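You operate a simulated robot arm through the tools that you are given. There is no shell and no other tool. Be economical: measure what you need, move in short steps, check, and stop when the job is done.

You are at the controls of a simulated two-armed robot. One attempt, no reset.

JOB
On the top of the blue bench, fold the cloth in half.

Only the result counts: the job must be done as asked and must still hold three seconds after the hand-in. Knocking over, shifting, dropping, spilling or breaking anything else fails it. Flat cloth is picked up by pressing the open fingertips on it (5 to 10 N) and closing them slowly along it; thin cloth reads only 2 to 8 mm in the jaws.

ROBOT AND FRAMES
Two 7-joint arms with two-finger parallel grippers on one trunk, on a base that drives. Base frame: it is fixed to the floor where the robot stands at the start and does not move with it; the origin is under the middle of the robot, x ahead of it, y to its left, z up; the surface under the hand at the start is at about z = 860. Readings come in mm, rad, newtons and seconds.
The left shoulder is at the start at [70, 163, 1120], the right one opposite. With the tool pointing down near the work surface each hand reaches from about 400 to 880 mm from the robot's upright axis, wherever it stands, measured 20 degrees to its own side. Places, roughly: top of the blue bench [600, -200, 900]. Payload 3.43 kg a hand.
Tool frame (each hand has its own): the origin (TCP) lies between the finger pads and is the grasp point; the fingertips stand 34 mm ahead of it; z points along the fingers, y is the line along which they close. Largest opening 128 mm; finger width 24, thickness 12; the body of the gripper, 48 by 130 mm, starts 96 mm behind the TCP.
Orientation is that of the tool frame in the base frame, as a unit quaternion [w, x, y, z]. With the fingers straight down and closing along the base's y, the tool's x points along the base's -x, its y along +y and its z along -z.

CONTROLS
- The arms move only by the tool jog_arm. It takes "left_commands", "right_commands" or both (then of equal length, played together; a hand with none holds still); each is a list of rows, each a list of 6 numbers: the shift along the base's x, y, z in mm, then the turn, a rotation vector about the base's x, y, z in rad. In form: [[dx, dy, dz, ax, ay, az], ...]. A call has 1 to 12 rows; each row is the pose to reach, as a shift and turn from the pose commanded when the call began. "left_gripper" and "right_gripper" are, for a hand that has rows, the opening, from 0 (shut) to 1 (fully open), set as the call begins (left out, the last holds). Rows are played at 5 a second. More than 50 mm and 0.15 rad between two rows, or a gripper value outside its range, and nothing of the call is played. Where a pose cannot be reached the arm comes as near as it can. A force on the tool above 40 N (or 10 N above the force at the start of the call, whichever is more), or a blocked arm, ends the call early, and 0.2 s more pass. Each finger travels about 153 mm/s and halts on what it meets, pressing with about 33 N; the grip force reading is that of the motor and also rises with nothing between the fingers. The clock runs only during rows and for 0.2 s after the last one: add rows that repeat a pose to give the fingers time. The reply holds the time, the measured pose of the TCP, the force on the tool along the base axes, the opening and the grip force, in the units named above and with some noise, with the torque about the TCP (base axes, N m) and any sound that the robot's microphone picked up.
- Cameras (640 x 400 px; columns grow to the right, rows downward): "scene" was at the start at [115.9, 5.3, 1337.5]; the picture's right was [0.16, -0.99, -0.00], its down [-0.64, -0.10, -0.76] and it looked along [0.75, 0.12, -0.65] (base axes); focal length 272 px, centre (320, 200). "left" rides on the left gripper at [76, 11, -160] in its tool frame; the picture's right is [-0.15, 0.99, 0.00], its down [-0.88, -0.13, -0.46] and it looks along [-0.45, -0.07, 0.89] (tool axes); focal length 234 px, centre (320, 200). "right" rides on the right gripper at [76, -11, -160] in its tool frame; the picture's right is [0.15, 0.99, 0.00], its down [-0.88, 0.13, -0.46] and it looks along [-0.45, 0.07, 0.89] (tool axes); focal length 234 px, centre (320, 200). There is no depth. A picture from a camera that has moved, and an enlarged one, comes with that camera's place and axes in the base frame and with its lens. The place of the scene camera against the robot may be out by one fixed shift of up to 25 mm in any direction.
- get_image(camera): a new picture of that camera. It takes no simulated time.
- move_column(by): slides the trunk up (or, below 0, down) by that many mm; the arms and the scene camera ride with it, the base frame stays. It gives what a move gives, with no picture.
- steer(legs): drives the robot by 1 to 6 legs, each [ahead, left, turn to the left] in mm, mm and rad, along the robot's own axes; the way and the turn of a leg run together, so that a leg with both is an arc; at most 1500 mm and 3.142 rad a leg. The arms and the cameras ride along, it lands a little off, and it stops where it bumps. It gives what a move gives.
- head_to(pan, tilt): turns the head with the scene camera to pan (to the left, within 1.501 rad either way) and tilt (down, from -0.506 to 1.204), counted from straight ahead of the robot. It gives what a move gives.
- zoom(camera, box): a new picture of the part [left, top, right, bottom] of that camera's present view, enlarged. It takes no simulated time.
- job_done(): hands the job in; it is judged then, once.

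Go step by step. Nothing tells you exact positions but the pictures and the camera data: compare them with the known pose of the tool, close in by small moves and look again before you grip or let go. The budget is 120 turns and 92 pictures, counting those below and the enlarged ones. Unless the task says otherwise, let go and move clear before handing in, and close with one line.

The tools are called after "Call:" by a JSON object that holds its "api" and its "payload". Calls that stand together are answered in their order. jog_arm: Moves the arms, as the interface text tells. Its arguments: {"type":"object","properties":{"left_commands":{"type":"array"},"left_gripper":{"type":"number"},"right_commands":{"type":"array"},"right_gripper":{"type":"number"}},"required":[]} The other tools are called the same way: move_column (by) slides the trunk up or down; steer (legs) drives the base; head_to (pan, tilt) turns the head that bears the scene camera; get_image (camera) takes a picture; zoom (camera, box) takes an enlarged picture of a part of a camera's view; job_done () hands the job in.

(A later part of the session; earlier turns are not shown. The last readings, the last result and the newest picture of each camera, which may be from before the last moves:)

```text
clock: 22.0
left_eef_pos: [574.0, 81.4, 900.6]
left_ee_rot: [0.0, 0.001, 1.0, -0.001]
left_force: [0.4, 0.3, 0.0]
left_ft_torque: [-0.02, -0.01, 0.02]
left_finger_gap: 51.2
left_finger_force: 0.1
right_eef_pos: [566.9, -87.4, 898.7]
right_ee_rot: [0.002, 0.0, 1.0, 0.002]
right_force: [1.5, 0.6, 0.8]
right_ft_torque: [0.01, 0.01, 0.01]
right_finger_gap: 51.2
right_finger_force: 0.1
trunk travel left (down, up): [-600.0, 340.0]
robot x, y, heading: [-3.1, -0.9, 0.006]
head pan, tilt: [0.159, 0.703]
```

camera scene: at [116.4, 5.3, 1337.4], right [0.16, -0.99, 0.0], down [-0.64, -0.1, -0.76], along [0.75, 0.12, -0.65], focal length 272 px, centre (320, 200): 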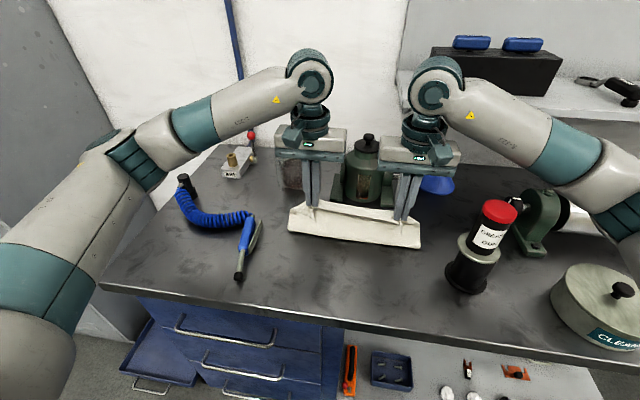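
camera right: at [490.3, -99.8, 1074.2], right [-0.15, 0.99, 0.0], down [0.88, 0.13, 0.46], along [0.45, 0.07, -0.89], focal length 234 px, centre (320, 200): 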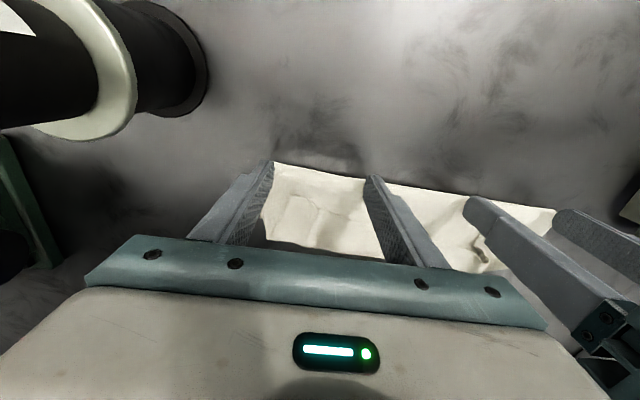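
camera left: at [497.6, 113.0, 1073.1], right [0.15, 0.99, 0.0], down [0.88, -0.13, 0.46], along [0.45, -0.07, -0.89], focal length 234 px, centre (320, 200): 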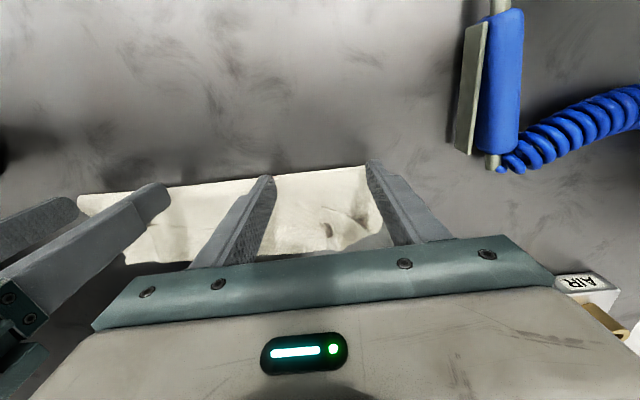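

The tips are about 4 mm above the table, just over the two layers. I sweep slowly forward and look part-way.

Call:
{"api": "jog_arm", "payload": {"right_commands": [[8, 0, 0, 0, 0, 0], [16, 0, 0, 0, 0, 0], [24, 0, 0, 0, 0, 0], [32, 0, 0.5, 0, 0, 0], [40, 0, 1, 0, 0, 0], [46, 0, 2, 0, 0, 0]], "left_commands": [[8, 0, 0, 0, 0, 0], [16, 0, 0, 0, 0, 0], [24, 0, 0, 0, 0, 0], [32, 0, 0.5, 0, 0, 0], [40, 0, 1, 0, 0, 0], [46, 0, 2, 0, 0, 0]]}}

Call:
{"api": "zoom", "payload": {"camera": "scene", "box": [260, 160, 440, 272]}}

Call:
{"api": "get_image", "payload": {"camera": "right"}}

```text
clock: 23.4
left_eef_pos: [620.0, 82.1, 902.7]
left_ee_rot: [0.0, 0.0, 1.0, -0.001]
left_force: [-0.3, -0.5, 0.5]
left_ft_torque: [-0.01, 0.01, 0.02]
left_finger_gap: 51.2
left_finger_force: 0.0
right_eef_pos: [612.4, -87.0, 902.6]
right_ee_rot: [0.001, 0.0, 1.0, 0.001]
right_force: [-0.7, 0.5, -0.3]
right_ft_torque: [0.02, 0.02, 0.0]
right_finger_gap: 51.3
right_finger_force: 0.0
trunk travel left (down, up): [-600.0, 340.0]
robot x, y, heading: [1.7, 0.9, 0.002]
head pan, tilt: [0.159, 0.703]
```

```text
3.56 times, centred on (350, 216) of scene
camera zoom: at [115.9, 5.3, 1337.5], right [0.16, -0.99, 0.0], down [-0.64, -0.1, -0.76], along [0.75, 0.12, -0.65], focal length 968 px, centre (213, 143)
```

zoom: 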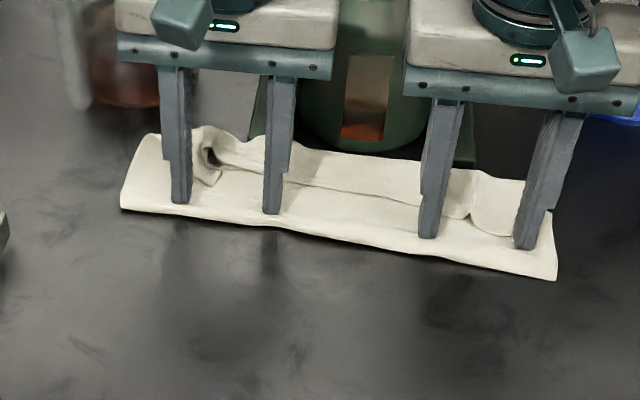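

```text
55 pictures are left
camera right: at [536.6, -99.3, 1062.2], right [-0.15, 0.99, 0.0], down [0.88, 0.13, 0.46], along [0.45, 0.07, -0.89], focal length 234 px, centre (320, 200)
```

right: 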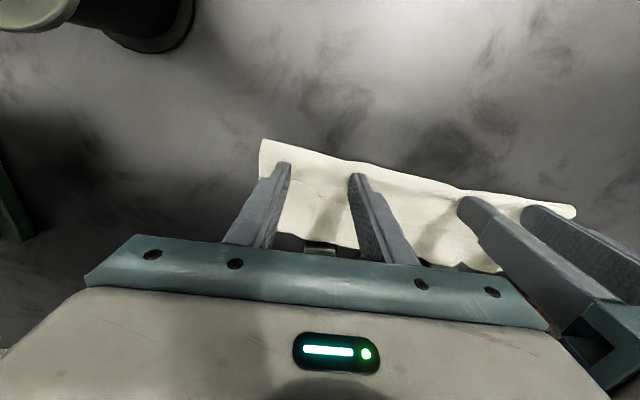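

The whole cloth slid forward instead of unrolling, so I stop the sweep. I press the fingers lightly on the top layer and draw it back toward the robot.

Call:
{"api": "jog_arm", "payload": {"right_commands": [[-6, 0, 0, 0, 0, 0], [-6, 0, -3, 0, 0, 0], [-6, 0, -5.5, 0, 0, 0], [-6, 0, -5.5, 0, 0, 0]], "left_commands": [[-6, 0, 0, 0, 0, 0], [-6, 0, -3, 0, 0, 0], [-6, 0, -5.5, 0, 0, 0], [-6, 0, -5.5, 0, 0, 0]]}}

```text
clock: 24.4
left_eef_pos: [613.2, 81.2, 897.3]
left_ee_rot: [-0.001, 0.001, 1.0, -0.001]
left_force: [-0.2, -0.6, -0.2]
left_ft_torque: [0.02, 0.0, -0.01]
left_finger_gap: 51.3
left_finger_force: 0.2
right_eef_pos: [606.2, -86.9, 896.8]
right_ee_rot: [0.002, 0.0, 1.0, 0.001]
right_force: [-0.1, 0.5, 0.4]
right_ft_torque: [0.0, -0.01, -0.01]
right_finger_gap: 50.9
right_finger_force: 0.1
trunk travel left (down, up): [-600.0, 340.0]
robot x, y, heading: [-3.7, -0.4, 0.003]
head pan, tilt: [0.159, 0.703]
```

Call:
{"api": "jog_arm", "payload": {"right_commands": [[0, 0, -1, 0, 0, 0], [0, 0, -1.5, 0, 0, 0], [0, 0, -1.5, 0, 0, 0]], "left_commands": [[0, 0, -1, 0, 0, 0], [0, 0, -1.5, 0, 0, 0], [0, 0, -1.5, 0, 0, 0]]}}

```text
clock: 25.2
left_eef_pos: [614.1, 81.8, 895.8]
left_ee_rot: [0.001, 0.0, 1.0, -0.001]
left_force: [0.4, -0.1, 3.7]
left_ft_torque: [0.01, -0.01, -0.01]
left_finger_gap: 51.3
left_finger_force: 0.1
right_eef_pos: [605.6, -88.0, 898.0]
right_ee_rot: [0.003, 0.0, 1.0, 0.001]
right_force: [1.5, 0.4, 4.6]
right_ft_torque: [-0.05, -0.01, -0.04]
right_finger_gap: 51.2
right_finger_force: 0.1
trunk travel left (down, up): [-600.0, 340.0]
robot x, y, heading: [-3.4, -0.8, 0.004]
head pan, tilt: [0.159, 0.703]
```

Contact is about 4 N on each hand. I draw back 40 mm.

Call:
{"api": "jog_arm", "payload": {"right_commands": [[-5, 0, 0, 0, 0, 0], [-10, 0, 0, 0, 0, 0], [-15, 0, 0, 0, 0, 0], [-20, 0, 0, 0, 0, 0], [-25, 0, 0, 0, 0, 0], [-30, 0, 0, 0, 0, 0], [-35, 0, 0, 0, 0, 0], [-40, 0, 0, 0, 0, 0]], "left_commands": [[-5, 0, 0, 0, 0, 0], [-10, 0, 0, 0, 0, 0], [-15, 0, 0, 0, 0, 0], [-20, 0, 0, 0, 0, 0], [-25, 0, 0, 0, 0, 0], [-30, 0, 0, 0, 0, 0], [-35, 0, 0, 0, 0, 0], [-40, 0, 0, 0, 0, 0]]}}

Call:
{"api": "zoom", "payload": {"camera": "scene", "box": [260, 170, 440, 282]}}

Call:
{"api": "get_image", "payload": {"camera": "right"}}

```text
clock: 27.0
left_eef_pos: [573.2, 81.5, 897.4]
left_ee_rot: [0.001, 0.0, 1.0, 0.0]
left_force: [0.4, -0.3, 1.6]
left_ft_torque: [0.01, 0.0, 0.02]
left_finger_gap: 51.3
left_finger_force: 0.0
right_eef_pos: [566.1, -87.4, 895.5]
right_ee_rot: [0.002, 0.001, 1.0, 0.001]
right_force: [2.7, -0.1, 11.3]
right_ft_torque: [-0.25, -0.04, 0.04]
right_finger_gap: 50.9
right_finger_force: 0.0
trunk travel left (down, up): [-600.0, 340.0]
robot x, y, heading: [-0.1, 1.8, 0.0]
head pan, tilt: [0.159, 0.703]
```

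```text
3.56 times, centred on (350, 226) of scene
camera zoom: at [114.8, 5.5, 1337.7], right [0.16, -0.99, 0.0], down [-0.64, -0.1, -0.76], along [0.75, 0.12, -0.65], focal length 968 px, centre (213, 108)
```

zoom: 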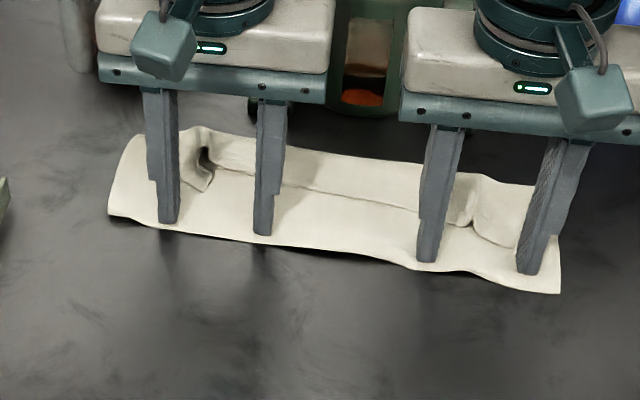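

```text
53 pictures are left
camera right: at [489.4, -99.0, 1055.6], right [-0.15, 0.99, 0.0], down [0.88, 0.13, 0.46], along [0.46, 0.07, -0.89], focal length 234 px, centre (320, 200)
```

right: 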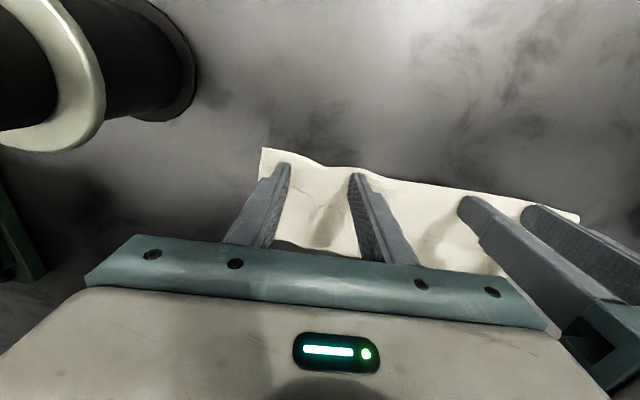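

The cloth came back as a stack. Now I pin it with the left hand (more pressure) while the right hand sweeps the flap forward just above the top layer.

Call:
{"api": "jog_arm", "payload": {"left_commands": [[0, 0, -1, 0, 0, 0], [0, 0, -2, 0, 0, 0], [0, 0, -2, 0, 0, 0]], "right_commands": [[0, 0, 2, 0, 0, 0], [0, 0, 4, 0, 0, 0], [0, 0, 4, 0, 0, 0]]}}

```text
clock: 27.8
left_eef_pos: [572.6, 82.9, 896.6]
left_ee_rot: [0.002, -0.001, 1.0, 0.0]
left_force: [-0.3, 1.7, 20.6]
left_ft_torque: [0.19, -0.03, 0.0]
left_finger_gap: 51.3
left_finger_force: 0.3
right_eef_pos: [565.8, -87.4, 901.2]
right_ee_rot: [0.002, -0.001, 1.0, 0.001]
right_force: [-1.0, -0.1, -0.2]
right_ft_torque: [0.01, 0.0, -0.04]
right_finger_gap: 51.2
right_finger_force: 0.1
trunk travel left (down, up): [-600.0, 340.0]
robot x, y, heading: [0.4, -1.7, -0.001]
head pan, tilt: [0.159, 0.703]
```

Call:
{"api": "jog_arm", "payload": {"right_commands": [[8, 0, -0.5, 0, 0, 0], [16, 0, -0.5, 0, 0, 0], [24, 0, -0.5, 0, 0, 0], [32, 0, -0.5, 0, 0, 0], [40, 0, 0, 0, 0, 0], [48, 0, 1, 0, 0, 0], [56, 0, 2, 0, 0, 0]]}}

Call:
{"api": "zoom", "payload": {"camera": "scene", "box": [260, 170, 440, 282]}}

Call:
{"api": "get_image", "payload": {"camera": "right"}}

```text
clock: 29.4
left_eef_pos: [572.3, 81.7, 895.6]
left_ee_rot: [0.001, 0.0, 1.0, 0.0]
left_force: [5.5, 2.9, 34.1]
left_ft_torque: [0.3, -0.26, -0.05]
left_finger_gap: 51.2
left_finger_force: 0.1
right_eef_pos: [621.0, -88.5, 902.4]
right_ee_rot: [0.003, -0.001, 1.0, 0.001]
right_force: [0.0, 0.2, 0.1]
right_ft_torque: [-0.01, -0.03, -0.04]
right_finger_gap: 51.2
right_finger_force: 0.1
trunk travel left (down, up): [-600.0, 340.0]
robot x, y, heading: [1.6, -1.2, -0.004]
head pan, tilt: [0.159, 0.703]
```

```text
3.56 times, centred on (350, 226) of scene
camera zoom: at [113.2, 5.2, 1337.9], right [0.16, -0.99, 0.0], down [-0.64, -0.1, -0.76], along [0.75, 0.12, -0.65], focal length 968 px, centre (213, 108)
```

zoom: 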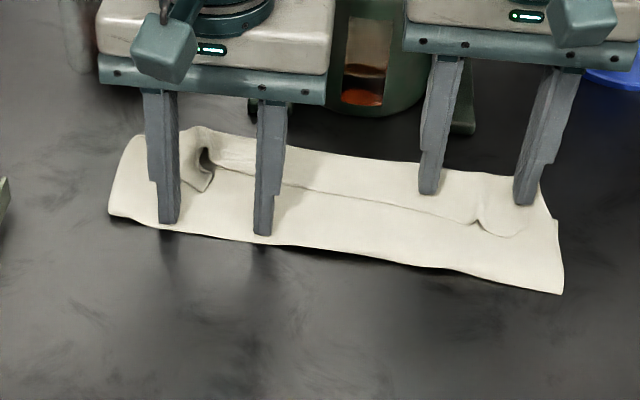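

```text
51 pictures are left
camera right: at [544.2, -99.6, 1062.6], right [-0.15, 0.99, 0.0], down [0.88, 0.13, 0.46], along [0.46, 0.07, -0.89], focal length 234 px, centre (320, 200)
```

right: 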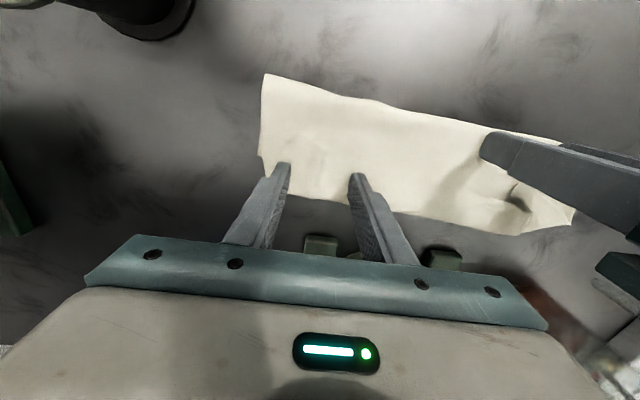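

The fingers slid over the flap without turning it. With the left hand still pinning, I press lightly on the flap and drag it forward so that it rolls out.

Call:
{"api": "jog_arm", "payload": {"left_commands": [[0, 0, 0.6, 0, 0, 0], [0, 0, 1, 0, 0, 0], [0, 0, 1, 0, 0, 0]], "right_commands": [[-2, 0, -2, 0, 0, 0], [-4, 0, -4.5, 0, 0, 0], [-4, 0, -4.5, 0, 0, 0]]}}

```text
clock: 30.2
left_eef_pos: [572.5, 82.8, 896.1]
left_ee_rot: [0.001, 0.0, 1.0, -0.001]
left_force: [4.1, 2.1, 29.7]
left_ft_torque: [0.18, -0.22, 0.0]
left_finger_gap: 51.3
left_finger_force: 0.0
right_eef_pos: [617.6, -87.8, 897.1]
right_ee_rot: [0.003, -0.001, 1.0, 0.001]
right_force: [1.2, -0.5, -0.1]
right_ft_torque: [-0.04, -0.01, -0.01]
right_finger_gap: 51.2
right_finger_force: 0.1
trunk travel left (down, up): [-600.0, 340.0]
robot x, y, heading: [1.7, -1.7, 0.002]
head pan, tilt: [0.159, 0.703]
```

Call:
{"api": "jog_arm", "payload": {"right_commands": [[0, 0, -1, 0, 0, 0], [4, 0, -1.5, 0, 0, 0], [10, 0, -1.5, 0, 0, 0], [16, 0, -1.5, 0, 0, 0], [22, 0, -1.5, 0, 0, 0], [28, 0, -1.5, 0, 0, 0], [34, 0, -1.5, 0, 0, 0], [40, 0, -1, 0, 0, 0]]}}

Call:
{"api": "zoom", "payload": {"camera": "scene", "box": [260, 170, 440, 282]}}

Call:
{"api": "get_image", "payload": {"camera": "right"}}

```text
clock: 32.0
left_eef_pos: [573.8, 80.7, 897.2]
left_ee_rot: [0.001, 0.0, 1.0, 0.0]
left_force: [2.6, -0.1, 20.7]
left_ft_torque: [0.08, -0.17, 0.04]
left_finger_gap: 51.1
left_finger_force: 0.5
right_eef_pos: [657.3, -88.0, 897.5]
right_ee_rot: [0.003, 0.001, 1.0, 0.001]
right_force: [-1.0, 0.7, 4.7]
right_ft_torque: [0.0, 0.1, -0.02]
right_finger_gap: 50.5
right_finger_force: 0.1
trunk travel left (down, up): [-600.0, 340.0]
robot x, y, heading: [0.1, -3.0, -0.004]
head pan, tilt: [0.159, 0.703]
```

```text
3.56 times, centred on (350, 226) of scene
camera zoom: at [113.5, 5.1, 1337.7], right [0.16, -0.99, 0.0], down [-0.64, -0.1, -0.76], along [0.75, 0.12, -0.65], focal length 968 px, centre (213, 108)
```

zoom: 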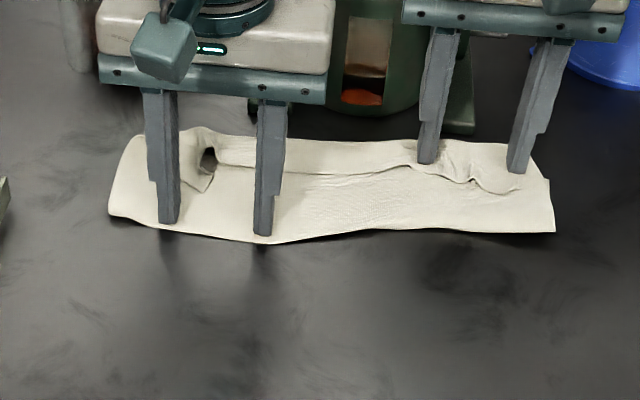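

```text
49 pictures are left
camera right: at [580.4, -99.4, 1056.8], right [-0.15, 0.99, 0.0], down [0.88, 0.13, 0.46], along [0.46, 0.07, -0.89], focal length 234 px, centre (320, 200)
```

right: 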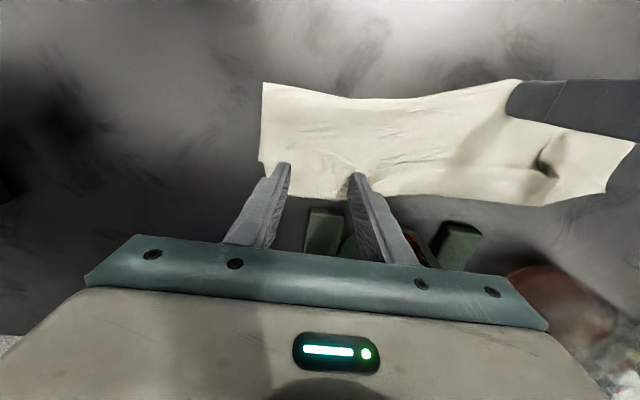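

The layers slide as one, so flap-sweeping won't work. I'll drag the right end back, unfold the cloth, and redo the fold with a grip at the very edge.

Call:
{"api": "jog_arm", "payload": {"right_commands": [[-6, 0, -0.3, 0, 0, 0], [-12, 0, -0.3, 0, 0, 0], [-18, 0, -0.3, 0, 0, 0], [-24, 0, -0.3, 0, 0, 0], [-30, 0, -0.3, 0, 0, 0], [-36, 0, -0.3, 0, 0, 0], [-42, 0, -0.3, 0, 0, 0], [-48, 0, -0.3, 0, 0, 0], [-54, 0, -0.3, 0, 0, 0], [-54, 0, 20, 0, 0, 0], [-54, 0, 60, 0, 0, 0]], "left_commands": [[0, 0, 0, 0, 0, 0], [0, 0, 0, 0, 0, 0], [0, 0, 0, 0, 0, 0], [0, 0, 0, 0, 0, 0], [0, 0, 0, 0, 0, 0], [0, 0, 0, 0, 0, 0], [0, 0, 0, 0, 0, 0], [0, 0, 0, 0, 0, 0], [0, 0, 0, 0, 0, 0], [0, 0, 20, 0, 0, 0], [0, 0, 60, 0, 0, 0]]}}

Call:
{"api": "zoom", "payload": {"camera": "scene", "box": [260, 170, 440, 282]}}

Call:
{"api": "zoom", "payload": {"camera": "left", "box": [60, 80, 460, 330]}}

Call:
{"api": "zoom", "payload": {"camera": "right", "box": [200, 80, 600, 330]}}

```text
clock: 34.4
left_eef_pos: [573.6, 81.8, 954.9]
left_ee_rot: [0.0, -0.001, 1.0, 0.001]
left_force: [0.7, 0.0, 0.2]
left_ft_torque: [-0.01, -0.04, -0.02]
left_finger_gap: 50.9
left_finger_force: 0.0
right_eef_pos: [604.4, -87.9, 956.7]
right_ee_rot: [0.003, 0.0, 1.0, 0.001]
right_force: [-1.2, -0.2, 0.7]
right_ft_torque: [-0.01, 0.0, 0.0]
right_finger_gap: 51.0
right_finger_force: 0.1
trunk travel left (down, up): [-600.0, 340.0]
robot x, y, heading: [-2.4, -0.9, -0.005]
head pan, tilt: [0.159, 0.703]
```

```text
3.56 times, centred on (350, 226) of scene
camera zoom: at [113.7, 5.2, 1337.5], right [0.16, -0.99, 0.0], down [-0.64, -0.1, -0.76], along [0.75, 0.12, -0.65], focal length 968 px, centre (213, 108)
```

zoom: 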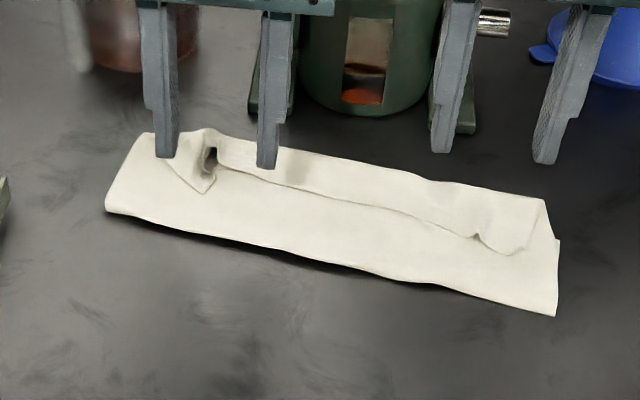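

```text
1.60 times, centred on (260, 205) of left
camera zoom: at [496.9, 93.2, 1113.8], right [0.15, 0.99, 0.0], down [0.88, -0.13, 0.46], along [0.45, -0.07, -0.89], focal length 375 px, centre (416, 192)
```

zoom: 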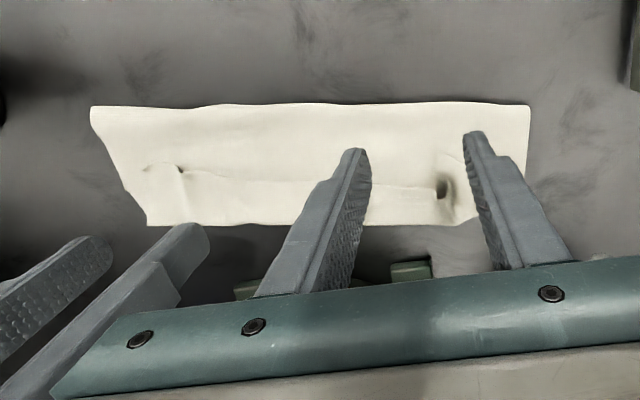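

```text
1.60 times, centred on (400, 205) of right
camera zoom: at [526.5, -100.0, 1116.5], right [-0.15, 0.99, 0.0], down [0.88, 0.13, 0.46], along [0.46, 0.07, -0.89], focal length 375 px, centre (192, 192)
```

zoom: 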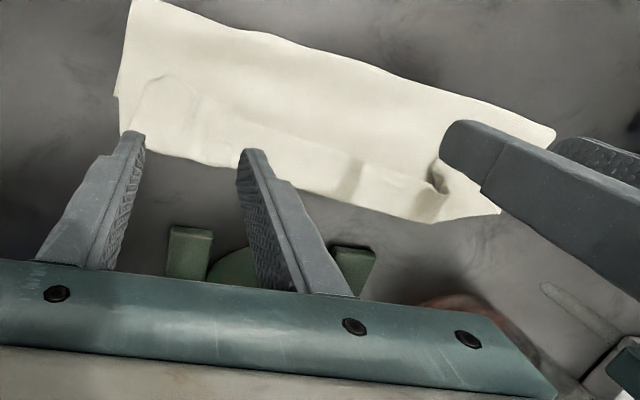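

The cloth is now slightly rotated, with leftover puckers in the flap at about (621,95) and (585,-95). I straddle these puckers to grip only the flap and unfold.

Call:
{"api": "jog_arm", "payload": {"right_commands": [[-7, -7, 0, 0, 0, 0], [-7, -7, -15, 0, 0, 0], [-7, -7, -35, 0, 0, 0], [-7, -7, -48, 0, 0, 0], [-7, -7, -48, 0, 0, 0]], "left_commands": [[25, 8, 0, 0, 0, 0], [50, 13, -15, 0, 0, 0], [50, 13, -35, 0, 0, 0], [50, 13, -48, 0, 0, 0], [50, 13, -48, 0, 0, 0]], "right_gripper": 0.32, "left_gripper": 0.32}}

Call:
{"api": "zoom", "payload": {"camera": "left", "box": [60, 80, 460, 330]}}

Call:
{"api": "zoom", "payload": {"camera": "right", "box": [200, 80, 600, 330]}}

```text
clock: 35.6
left_eef_pos: [624.0, 93.6, 906.1]
left_ee_rot: [0.0, 0.0, 1.0, -0.001]
left_force: [0.9, 0.1, 0.5]
left_ft_torque: [0.01, 0.0, 0.03]
left_finger_gap: 41.1
left_finger_force: 0.1
right_eef_pos: [598.1, -94.7, 908.7]
right_ee_rot: [0.001, 0.0, 1.0, 0.002]
right_force: [0.7, -0.3, -0.4]
right_ft_torque: [0.01, 0.0, -0.07]
right_finger_gap: 41.1
right_finger_force: 0.0
trunk travel left (down, up): [-600.0, 340.0]
robot x, y, heading: [1.0, -2.6, 0.003]
head pan, tilt: [0.159, 0.703]
```

```text
1.60 times, centred on (260, 205) of left
camera zoom: at [547.7, 106.6, 1065.9], right [0.15, 0.99, 0.0], down [0.88, -0.13, 0.46], along [0.45, -0.07, -0.89], focal length 375 px, centre (416, 192)
```

zoom: 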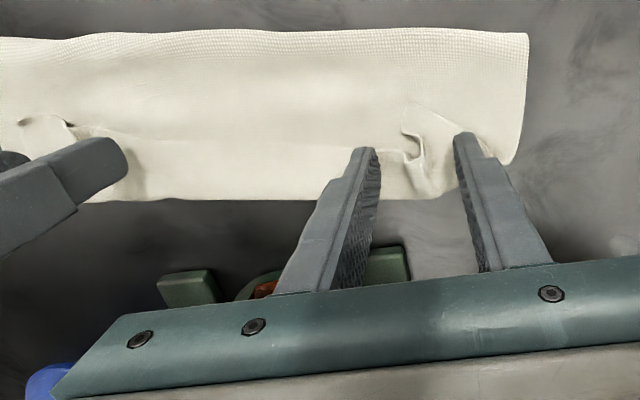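

```text
1.60 times, centred on (400, 205) of right
camera zoom: at [521.4, -106.5, 1067.6], right [-0.15, 0.99, 0.0], down [0.88, 0.13, 0.46], along [0.45, 0.07, -0.89], focal length 375 px, centre (192, 192)
```

zoom: 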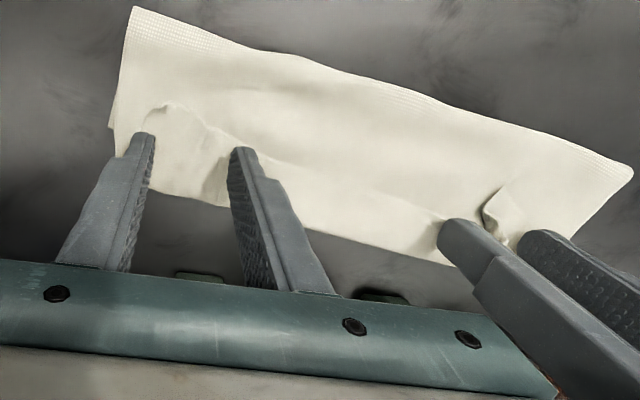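

Both puckers sit between the fingers, slightly toward me. I shift back a few mm, lower to light contact and close gently.

Call:
{"api": "jog_arm", "payload": {"right_commands": [[-9, 0, -3, 0, 0, 0], [-9, 0, -7, 0, 0, 0], [-9, 0, -9, 0, 0, 0], [-9, 0, -9, 0, 0, 0]], "left_commands": [[-6, 0, -3, 0, 0, 0], [-6, 0, -6, 0, 0, 0], [-6, 0, -8, 0, 0, 0], [-6, 0, -8, 0, 0, 0]]}}

Call:
{"api": "jog_arm", "payload": {"right_commands": [[0, 0, 0, 0, 0, 0], [0, 0, 0, 0, 0, 0]], "left_commands": [[0, 0, 0, 0, 0, 0], [0, 0, 0, 0, 0, 0]], "right_gripper": 0.22, "left_gripper": 0.22}}

Call:
{"api": "jog_arm", "payload": {"right_commands": [[0, 0, 0, 0, 0, 0], [0, 0, 0, 0, 0, 0]], "left_commands": [[0, 0, 0, 0, 0, 0], [0, 0, 0, 0, 0, 0]], "right_gripper": 0.12, "left_gripper": 0.12}}

Call:
{"api": "zoom", "payload": {"camera": "left", "box": [200, 80, 440, 230]}}

Call:
{"api": "zoom", "payload": {"camera": "right", "box": [200, 80, 440, 230]}}

```text
clock: 36.6
left_eef_pos: [617.5, 94.3, 898.3]
left_ee_rot: [0.0, 0.0, 1.0, 0.0]
left_force: [0.6, -0.5, 1.3]
left_ft_torque: [0.04, 0.02, 0.01]
left_finger_gap: 41.0
left_finger_force: 0.1
right_eef_pos: [588.1, -96.3, 899.2]
right_ee_rot: [0.002, 0.0, 1.0, 0.001]
right_force: [-0.4, -1.1, 0.8]
right_ft_torque: [0.01, 0.01, -0.02]
right_finger_gap: 41.0
right_finger_force: 0.1
trunk travel left (down, up): [-600.0, 340.0]
robot x, y, heading: [-5.0, 0.2, 0.003]
head pan, tilt: [0.159, 0.703]
```

```text
clock: 37.2
left_eef_pos: [617.4, 94.6, 899.6]
left_ee_rot: [0.001, 0.001, 1.0, 0.0]
left_force: [0.6, -0.2, 0.1]
left_ft_torque: [-0.04, -0.02, 0.01]
left_finger_gap: 28.0
left_finger_force: 0.0
right_eef_pos: [587.9, -95.0, 899.0]
right_ee_rot: [0.001, 0.0, 1.0, 0.001]
right_force: [-0.3, -0.2, 0.3]
right_ft_torque: [0.0, 0.04, 0.01]
right_finger_gap: 28.1
right_finger_force: 0.1
trunk travel left (down, up): [-600.0, 340.0]
robot x, y, heading: [0.8, 0.7, -0.001]
head pan, tilt: [0.159, 0.703]
```

```text
clock: 37.8
left_eef_pos: [617.7, 94.2, 899.2]
left_ee_rot: [0.0, 0.0, 1.0, 0.001]
left_force: [0.9, 0.2, 0.4]
left_ft_torque: [0.01, -0.01, 0.02]
left_finger_gap: 15.4
left_finger_force: 0.0
right_eef_pos: [588.2, -94.4, 899.3]
right_ee_rot: [0.002, 0.0, 1.0, 0.0]
right_force: [-0.3, -0.7, 0.5]
right_ft_torque: [0.02, -0.01, 0.0]
right_finger_gap: 15.4
right_finger_force: 0.0
trunk travel left (down, up): [-600.0, 340.0]
robot x, y, heading: [-0.2, 0.2, -0.002]
head pan, tilt: [0.159, 0.703]
```

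```text
2.67 times, centred on (320, 155) of left
camera zoom: at [541.6, 106.5, 1057.6], right [0.15, 0.99, 0.0], down [0.88, -0.13, 0.46], along [0.45, -0.07, -0.89], focal length 624 px, centre (320, 320)
```

zoom: 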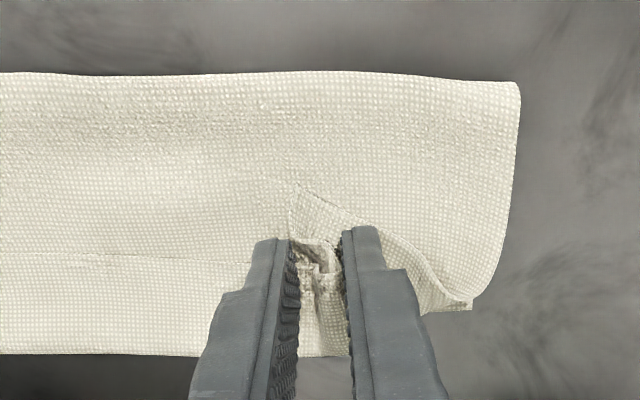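

```text
2.67 times, centred on (320, 155) of right
camera zoom: at [512.2, -106.7, 1058.8], right [-0.15, 0.99, 0.0], down [0.88, 0.13, 0.46], along [0.45, 0.07, -0.89], focal length 624 px, centre (320, 320)
```

zoom: 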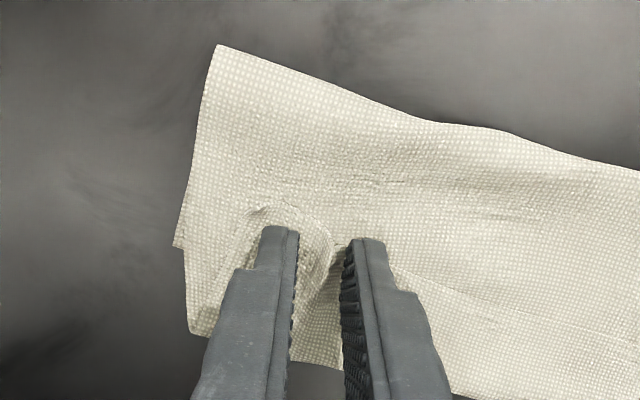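

Both ridges are between the fingers. I close fully, lowering slightly.

Call:
{"api": "jog_arm", "payload": {"right_commands": [[0, 0, -1.5, 0, 0, 0], [0, 0, -1.5, 0, 0, 0], [0, 0, -1.5, 0, 0, 0]], "left_commands": [[0, 0, -1, 0, 0, 0], [0, 0, -1, 0, 0, 0], [0, 0, -1, 0, 0, 0]], "right_gripper": 0.0, "left_gripper": 0.0}}

Call:
{"api": "jog_arm", "payload": {"right_commands": [[0, 0, 10, 0, 0, 0], [0, 0, 20, 0, 0, 0], [-3, 0, 35, 0, 0, 0], [-5, 0, 50, 0, 0, 0], [-5, 0, 50, 0, 0, 0]], "left_commands": [[0, 0, 10, 0, 0, 0], [0, 0, 20, 0, 0, 0], [-3, 0, 35, 0, 0, 0], [-5, 0, 50, 0, 0, 0], [-5, 0, 50, 0, 0, 0]]}}

Call:
{"api": "get_image", "payload": {"camera": "left"}}

Call:
{"api": "get_image", "payload": {"camera": "right"}}

Call:
{"api": "zoom", "payload": {"camera": "scene", "box": [240, 130, 480, 280]}}

```text
clock: 38.6
left_eef_pos: [616.1, 94.2, 898.0]
left_ee_rot: [0.0, 0.0, 1.0, 0.0]
left_force: [-1.2, -6.3, 0.8]
left_ft_torque: [-0.22, 0.01, -0.06]
left_finger_gap: 2.7
left_finger_force: 32.9
right_eef_pos: [589.0, -96.2, 898.0]
right_ee_rot: [0.002, -0.001, 1.0, 0.001]
right_force: [1.8, 7.6, 3.8]
right_ft_torque: [0.25, -0.04, 0.05]
right_finger_gap: 1.6
right_finger_force: 33.3
trunk travel left (down, up): [-600.0, 340.0]
robot x, y, heading: [-4.3, -1.0, 0.003]
head pan, tilt: [0.159, 0.703]
```

```text
clock: 39.8
left_eef_pos: [613.6, 94.6, 948.9]
left_ee_rot: [0.0, 0.0, 1.0, -0.001]
left_force: [-1.8, -6.4, -0.4]
left_ft_torque: [-0.26, 0.06, -0.11]
left_finger_gap: 2.7
left_finger_force: 32.8
right_eef_pos: [583.2, -95.1, 947.6]
right_ee_rot: [0.002, 0.0, 1.0, 0.002]
right_force: [1.6, 7.0, -0.9]
right_ft_torque: [0.28, -0.04, 0.05]
right_finger_gap: 1.8
right_finger_force: 33.3
trunk travel left (down, up): [-600.0, 340.0]
robot x, y, heading: [1.9, 2.5, 0.001]
head pan, tilt: [0.159, 0.703]
```

```text
41 pictures are left
camera left: at [537.4, 106.4, 1106.8], right [0.15, 0.99, 0.0], down [0.88, -0.13, 0.46], along [0.45, -0.07, -0.89], focal length 234 px, centre (320, 200)
```

left: 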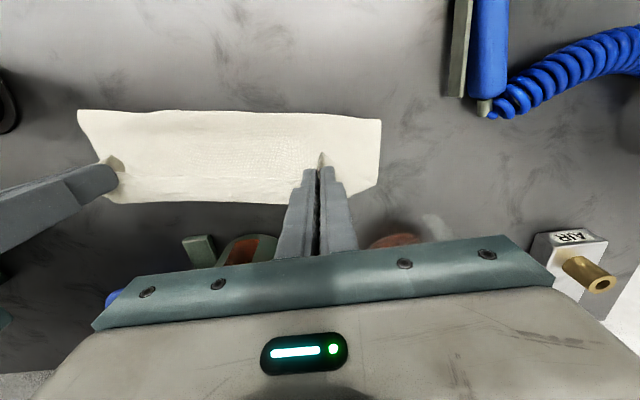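

```text
40 pictures are left
camera right: at [506.8, -106.5, 1107.2], right [-0.15, 0.99, 0.0], down [0.88, 0.13, 0.46], along [0.45, 0.07, -0.89], focal length 234 px, centre (320, 200)
```

right: 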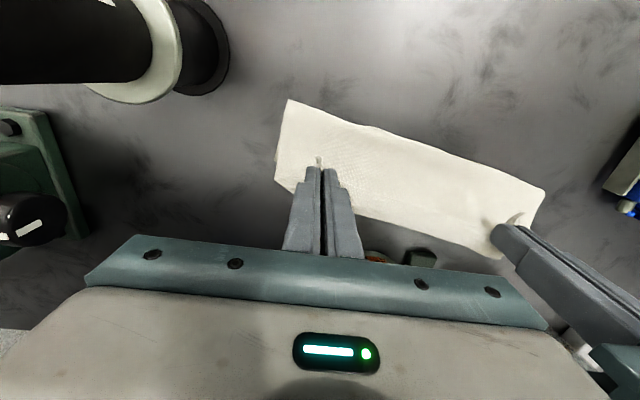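

```text
2.67 times, centred on (360, 205) of scene
camera zoom: at [116.3, 5.3, 1337.4], right [0.16, -0.99, 0.0], down [-0.64, -0.1, -0.76], along [0.75, 0.12, -0.65], focal length 726 px, centre (213, 187)
```

zoom: 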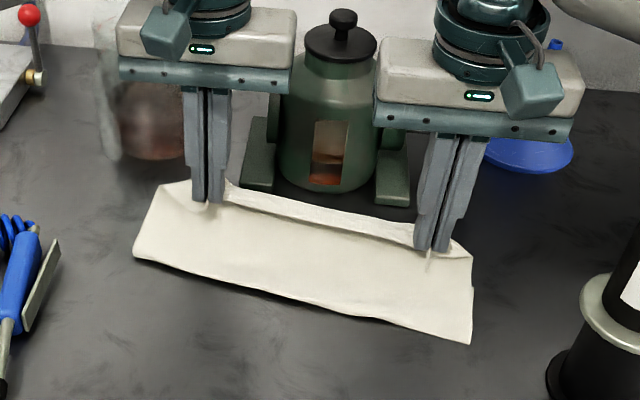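

The regrip is clean: only the flap lifted. Better idea: I lift the cloth until it hangs from this edge, then lay the bottom half going away from the robot and bring the held edge back over it. That way the held edge ends in its natural orientation. Lifting now.

Call:
{"api": "jog_arm", "payload": {"right_commands": [[-3, 0, 25, 0, 0, 0], [-6, 0, 50, 0, 0, 0], [-10, 0, 75, 0, 0, 0], [-15, 0, 100, 0, 0, 0], [-20, 0, 125, 0, 0, 0], [-26, 0, 150, 0, 0, 0], [-32, 0, 175, 0, 0, 0], [-38, 0, 195, 0, 0, 0], [-38, 0, 195, 0, 0, 0]], "left_commands": [[-5, 0, 25, 0, 0, 0], [-11, 0, 50, 0, 0, 0], [-19, 0, 75, 0, 0, 0], [-27, 0, 98, 0, 0, 0], [-35, 0, 120, 0, 0, 0], [-43, 0, 142, 0, 0, 0], [-50, 0, 164, 0, 0, 0], [-57, 0, 184, 0, 0, 0], [-57, 0, 184, 0, 0, 0]]}}

Call:
{"api": "get_image", "payload": {"camera": "scene"}}

Call:
{"api": "get_image", "payload": {"camera": "left"}}

Call:
{"api": "get_image", "payload": {"camera": "right"}}

```text
clock: 41.8
left_eef_pos: [556.5, 95.0, 1130.4]
left_ee_rot: [-0.001, -0.001, 1.0, 0.0]
left_force: [0.4, -3.5, -0.3]
left_ft_torque: [-0.14, -0.01, -0.03]
left_finger_gap: 2.6
left_finger_force: 32.6
right_eef_pos: [546.6, -93.6, 1141.8]
right_ee_rot: [0.002, 0.0, 1.0, 0.001]
right_force: [1.1, 2.7, -0.1]
right_ft_torque: [0.13, -0.01, 0.03]
right_finger_gap: 1.7
right_finger_force: 33.1
trunk travel left (down, up): [-600.0, 340.0]
robot x, y, heading: [-2.4, -2.0, 0.006]
head pan, tilt: [0.159, 0.703]
```

```text
38 pictures are left
camera scene: at [116.8, 5.3, 1337.3], right [0.16, -0.99, 0.0], down [-0.64, -0.1, -0.76], along [0.75, 0.12, -0.65], focal length 272 px, centre (320, 200)
```

scene: 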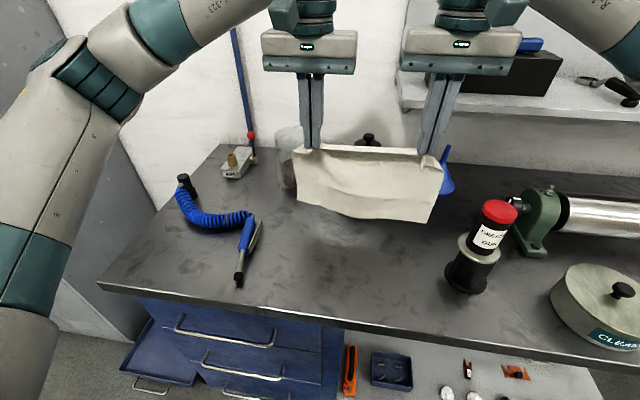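

```text
37 pictures are left
camera left: at [480.3, 106.3, 1290.4], right [0.15, 0.99, 0.0], down [0.88, -0.13, 0.45], along [0.45, -0.07, -0.89], focal length 234 px, centre (320, 200)
```

left: 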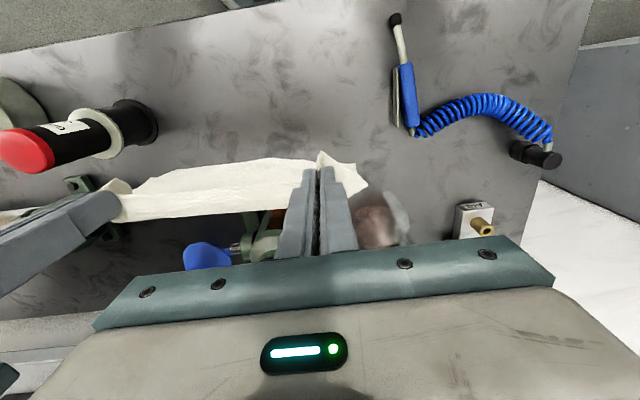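

```text
36 pictures are left
camera right: at [469.8, -105.8, 1301.8], right [-0.15, 0.99, 0.0], down [0.88, 0.13, 0.46], along [0.45, 0.07, -0.89], focal length 234 px, centre (320, 200)
```

right: 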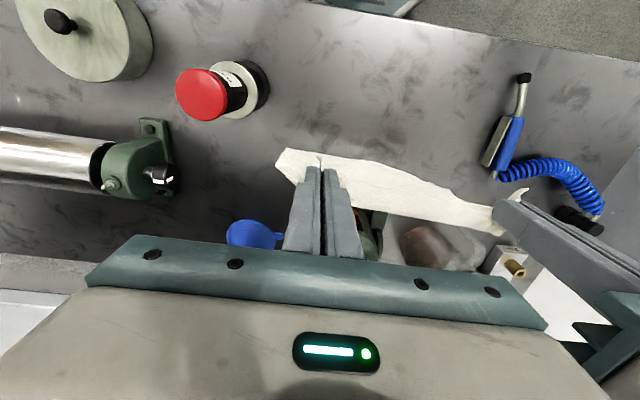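

The cloth hangs freely from both hands. I move it back to x≈470 so the bottom edge will land there, then look.

Call:
{"api": "jog_arm", "payload": {"right_commands": [[-16, 0, 0, 0, 0, 0], [-32, 0, -5, 0, 0, 0], [-48, 0, -10, 0, 0, 0], [-64, 0, -15, 0, 0, 0], [-81, 0, -20, 0, 0, 0], [-81, 0, -30, 0, 0, 0], [-81, 0, -30, 0, 0, 0], [-81, 0, -30, 0, 0, 0], [-81, 0, -30, 0, 0, 0]], "left_commands": [[-16, 0, 0, 0, 0, 0], [-32, 0, -5, 0, 0, 0], [-48, 0, -10, 0, 0, 0], [-64, 0, -15, 0, 0, 0], [-81, 0, -20, 0, 0, 0], [-81, 0, -30, 0, 0, 0], [-81, 0, -30, 0, 0, 0], [-81, 0, -30, 0, 0, 0], [-81, 0, -30, 0, 0, 0]]}}

Call:
{"api": "get_image", "payload": {"camera": "scene"}}

Call:
{"api": "get_image", "payload": {"camera": "right"}}

```text
clock: 43.8
left_eef_pos: [475.2, 93.9, 1100.8]
left_ee_rot: [-0.001, 0.0, 1.0, -0.001]
left_force: [-0.8, -5.9, 0.0]
left_ft_torque: [-0.19, 0.01, -0.05]
left_finger_gap: 2.6
left_finger_force: 32.9
right_eef_pos: [464.7, -94.5, 1111.1]
right_ee_rot: [0.002, 0.001, 1.0, 0.001]
right_force: [-0.5, 5.5, -0.9]
right_ft_torque: [0.18, -0.01, 0.03]
right_finger_gap: 1.8
right_finger_force: 32.6
trunk travel left (down, up): [-600.0, 340.0]
robot x, y, heading: [-1.6, -3.6, 0.003]
head pan, tilt: [0.159, 0.703]
```

```text
35 pictures are left
camera scene: at [116.0, 5.3, 1337.5], right [0.16, -0.99, 0.0], down [-0.64, -0.1, -0.76], along [0.75, 0.12, -0.65], focal length 272 px, centre (320, 200)
```

scene: 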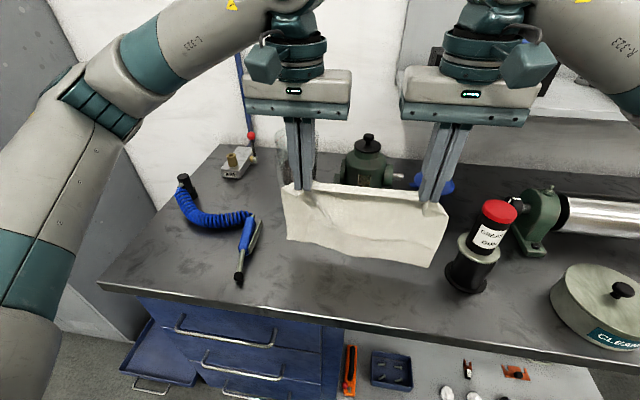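

```text
34 pictures are left
camera right: at [388.0, -106.5, 1271.7], right [-0.15, 0.99, 0.0], down [0.88, 0.13, 0.46], along [0.45, 0.07, -0.89], focal length 234 px, centre (320, 200)
```

right: 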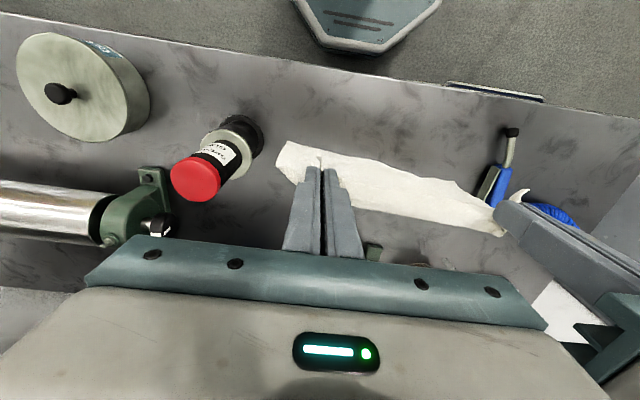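

Call:
{"api": "zoom", "payload": {"camera": "scene", "box": [260, 160, 470, 290]}}

Call:
{"api": "zoom", "payload": {"camera": "left", "box": [80, 80, 440, 300]}}

```text
3.05 times, centred on (365, 225) of scene
camera zoom: at [116.0, 5.3, 1337.5], right [0.16, -0.99, 0.0], down [-0.64, -0.1, -0.76], along [0.75, 0.12, -0.65], focal length 830 px, centre (183, 124)
```

zoom: 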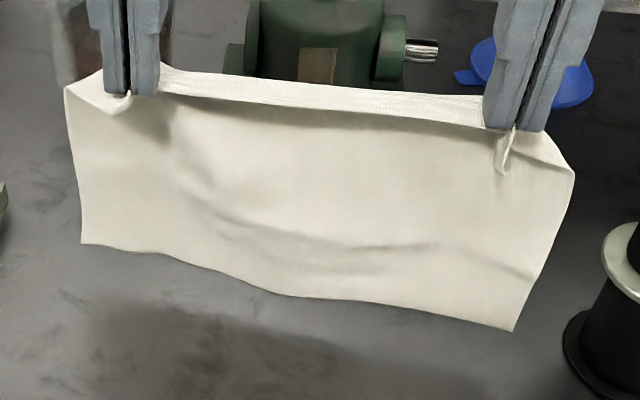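

```text
1.78 times, centred on (260, 190) of left
camera zoom: at [399.1, 106.9, 1260.4], right [0.15, 0.99, 0.0], down [0.88, -0.13, 0.46], along [0.45, -0.07, -0.89], focal length 416 px, centre (427, 218)
```

zoom: 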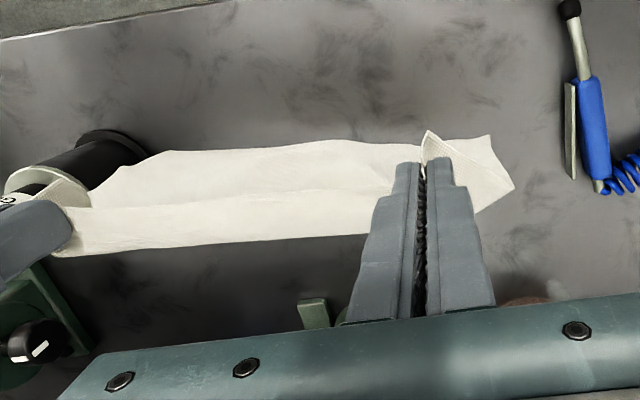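

The held edge points toward me and the main sheet hangs down from the far side, as wanted. I lower it so the bottom edge touches the bench, then check.

Call:
{"api": "jog_arm", "payload": {"right_commands": [[0, 0, 0, 0, 0, 0], [0, 0, -8, 0, 0, 0], [0, 0, -16, 0, 0, 0], [0, 0, -24, 0, 0, 0], [0, 0, -32, 0, 0, 0], [0, 0, -40, 0, 0, 0], [0, 0, -40, 0, 0, 0]], "left_commands": [[0, 0, 0, 0, 0, 0], [0, 0, -8, 0, 0, 0], [0, 0, -16, 0, 0, 0], [0, 0, -24, 0, 0, 0], [0, 0, -32, 0, 0, 0], [0, 0, -40, 0, 0, 0], [0, 0, -40, 0, 0, 0]]}}

Call:
{"api": "zoom", "payload": {"camera": "scene", "box": [250, 180, 490, 330]}}

Call:
{"api": "get_image", "payload": {"camera": "left"}}

Call:
{"api": "get_image", "payload": {"camera": "right"}}

```text
clock: 45.4
left_eef_pos: [474.9, 94.5, 1060.9]
left_ee_rot: [0.001, 0.0, 1.0, -0.001]
left_force: [-0.4, -5.6, 0.8]
left_ft_torque: [-0.17, 0.03, -0.04]
left_finger_gap: 2.5
left_finger_force: 32.8
right_eef_pos: [464.1, -95.4, 1071.7]
right_ee_rot: [0.002, -0.001, 1.0, 0.0]
right_force: [-0.2, 5.4, -0.6]
right_ft_torque: [0.15, 0.02, 0.03]
right_finger_gap: 1.5
right_finger_force: 33.2
trunk travel left (down, up): [-600.0, 340.0]
robot x, y, heading: [1.5, -1.3, -0.0]
head pan, tilt: [0.159, 0.703]
```

```text
2.67 times, centred on (370, 255) of scene
camera zoom: at [115.7, 5.3, 1337.5], right [0.16, -0.99, 0.0], down [-0.64, -0.1, -0.76], along [0.75, 0.12, -0.65], focal length 726 px, centre (187, 53)
```

zoom: 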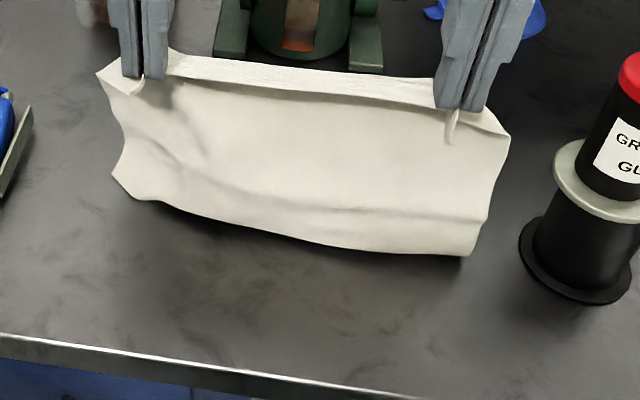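

```text
30 pictures are left
camera left: at [398.5, 106.7, 1220.3], right [0.15, 0.99, 0.0], down [0.88, -0.13, 0.46], along [0.45, -0.07, -0.89], focal length 234 px, centre (320, 200)
```

left: 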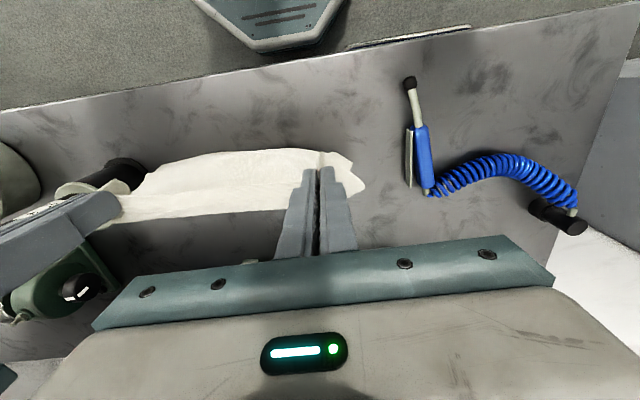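

```text
29 pictures are left
camera right: at [388.0, -106.5, 1231.9], right [-0.15, 0.99, 0.0], down [0.88, 0.13, 0.46], along [0.45, 0.07, -0.89], focal length 234 px, centre (320, 200)
```

right: 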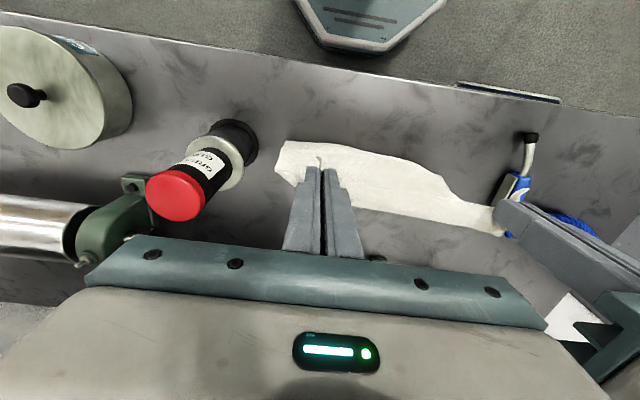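

The bottom edge is touching the bench around x≈490–515. Now I move the hands away from me while lowering, laying the bottom half outward.

Call:
{"api": "jog_arm", "payload": {"right_commands": [[12, 0, 0, 0, 0, 0], [25, 0, 1, 0, 0, 0], [38, 0, 2, 0, 0, 0], [50, 0, 2, 0, 0, 0], [60, 0, -9, 0, 0, 0], [70, 0, -20, 0, 0, 0], [80, 0, -31, 0, 0, 0], [90, 0, -43, 0, 0, 0], [101, 0, -54, 0, 0, 0], [111, 0, -65, 0, 0, 0]], "left_commands": [[16, 0, 1, 0, 0, 0], [33, 0, 2, 0, 0, 0], [50, 0, 3, 0, 0, 0], [66, 0, 3, 0, 0, 0], [77, 0, -8, 0, 0, 0], [88, 0, -18, 0, 0, 0], [99, 0, -29, 0, 0, 0], [110, 0, -39, 0, 0, 0], [121, 0, -50, 0, 0, 0], [131, 0, -60, 0, 0, 0]]}}

Call:
{"api": "zoom", "payload": {"camera": "scene", "box": [250, 160, 490, 310]}}

Call:
{"api": "get_image", "payload": {"camera": "left"}}

Call:
{"api": "get_image", "payload": {"camera": "right"}}

```text
clock: 47.6
left_eef_pos: [606.3, 92.8, 1001.8]
left_ee_rot: [0.0, -0.001, 1.0, 0.0]
left_force: [-1.0, -8.4, 0.9]
left_ft_torque: [-0.26, 0.04, -0.08]
left_finger_gap: 2.6
left_finger_force: 32.7
right_eef_pos: [576.6, -94.4, 1005.7]
right_ee_rot: [0.001, 0.0, 1.0, 0.002]
right_force: [2.1, 6.6, -1.0]
right_ft_torque: [0.25, -0.07, 0.02]
right_finger_gap: 2.2
right_finger_force: 33.0
trunk travel left (down, up): [-600.0, 340.0]
robot x, y, heading: [-1.2, 1.2, -0.001]
head pan, tilt: [0.159, 0.703]
```

```text
2.67 times, centred on (370, 235) of scene
camera zoom: at [116.7, 5.2, 1337.4], right [0.16, -0.99, 0.0], down [-0.64, -0.1, -0.76], along [0.75, 0.12, -0.65], focal length 726 px, centre (187, 107)
```

zoom: 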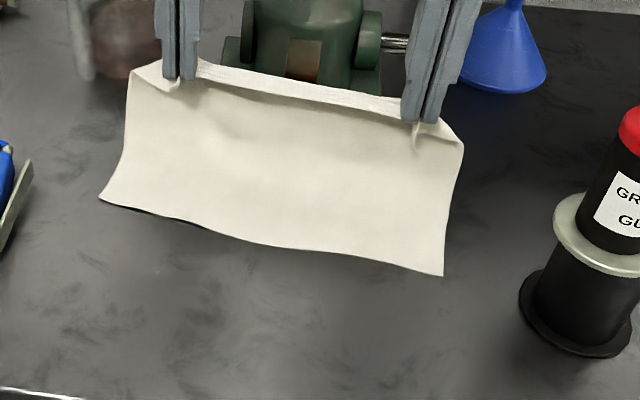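

```text
27 pictures are left
camera left: at [530.6, 106.3, 1160.2], right [0.15, 0.99, 0.0], down [0.88, -0.13, 0.46], along [0.45, -0.07, -0.89], focal length 234 px, centre (320, 200)
```

left: 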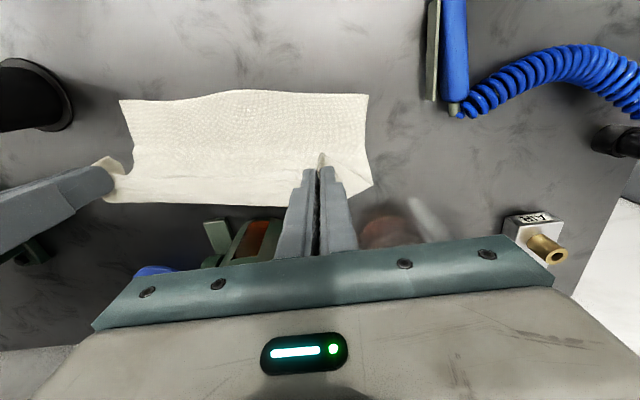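

```text
26 pictures are left
camera right: at [500.0, -106.3, 1166.3], right [-0.15, 0.99, 0.0], down [0.88, 0.13, 0.46], along [0.45, 0.07, -0.89], focal length 234 px, centre (320, 200)
```

right: 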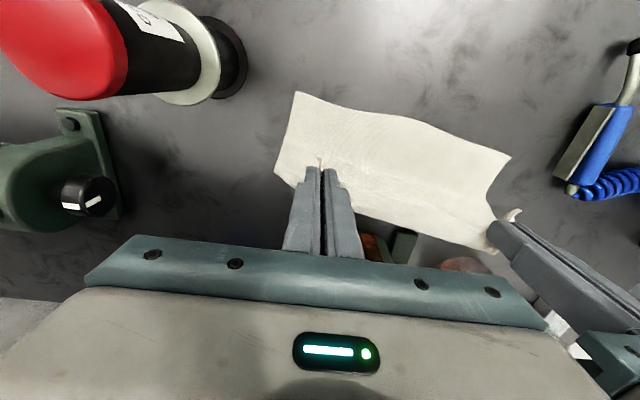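

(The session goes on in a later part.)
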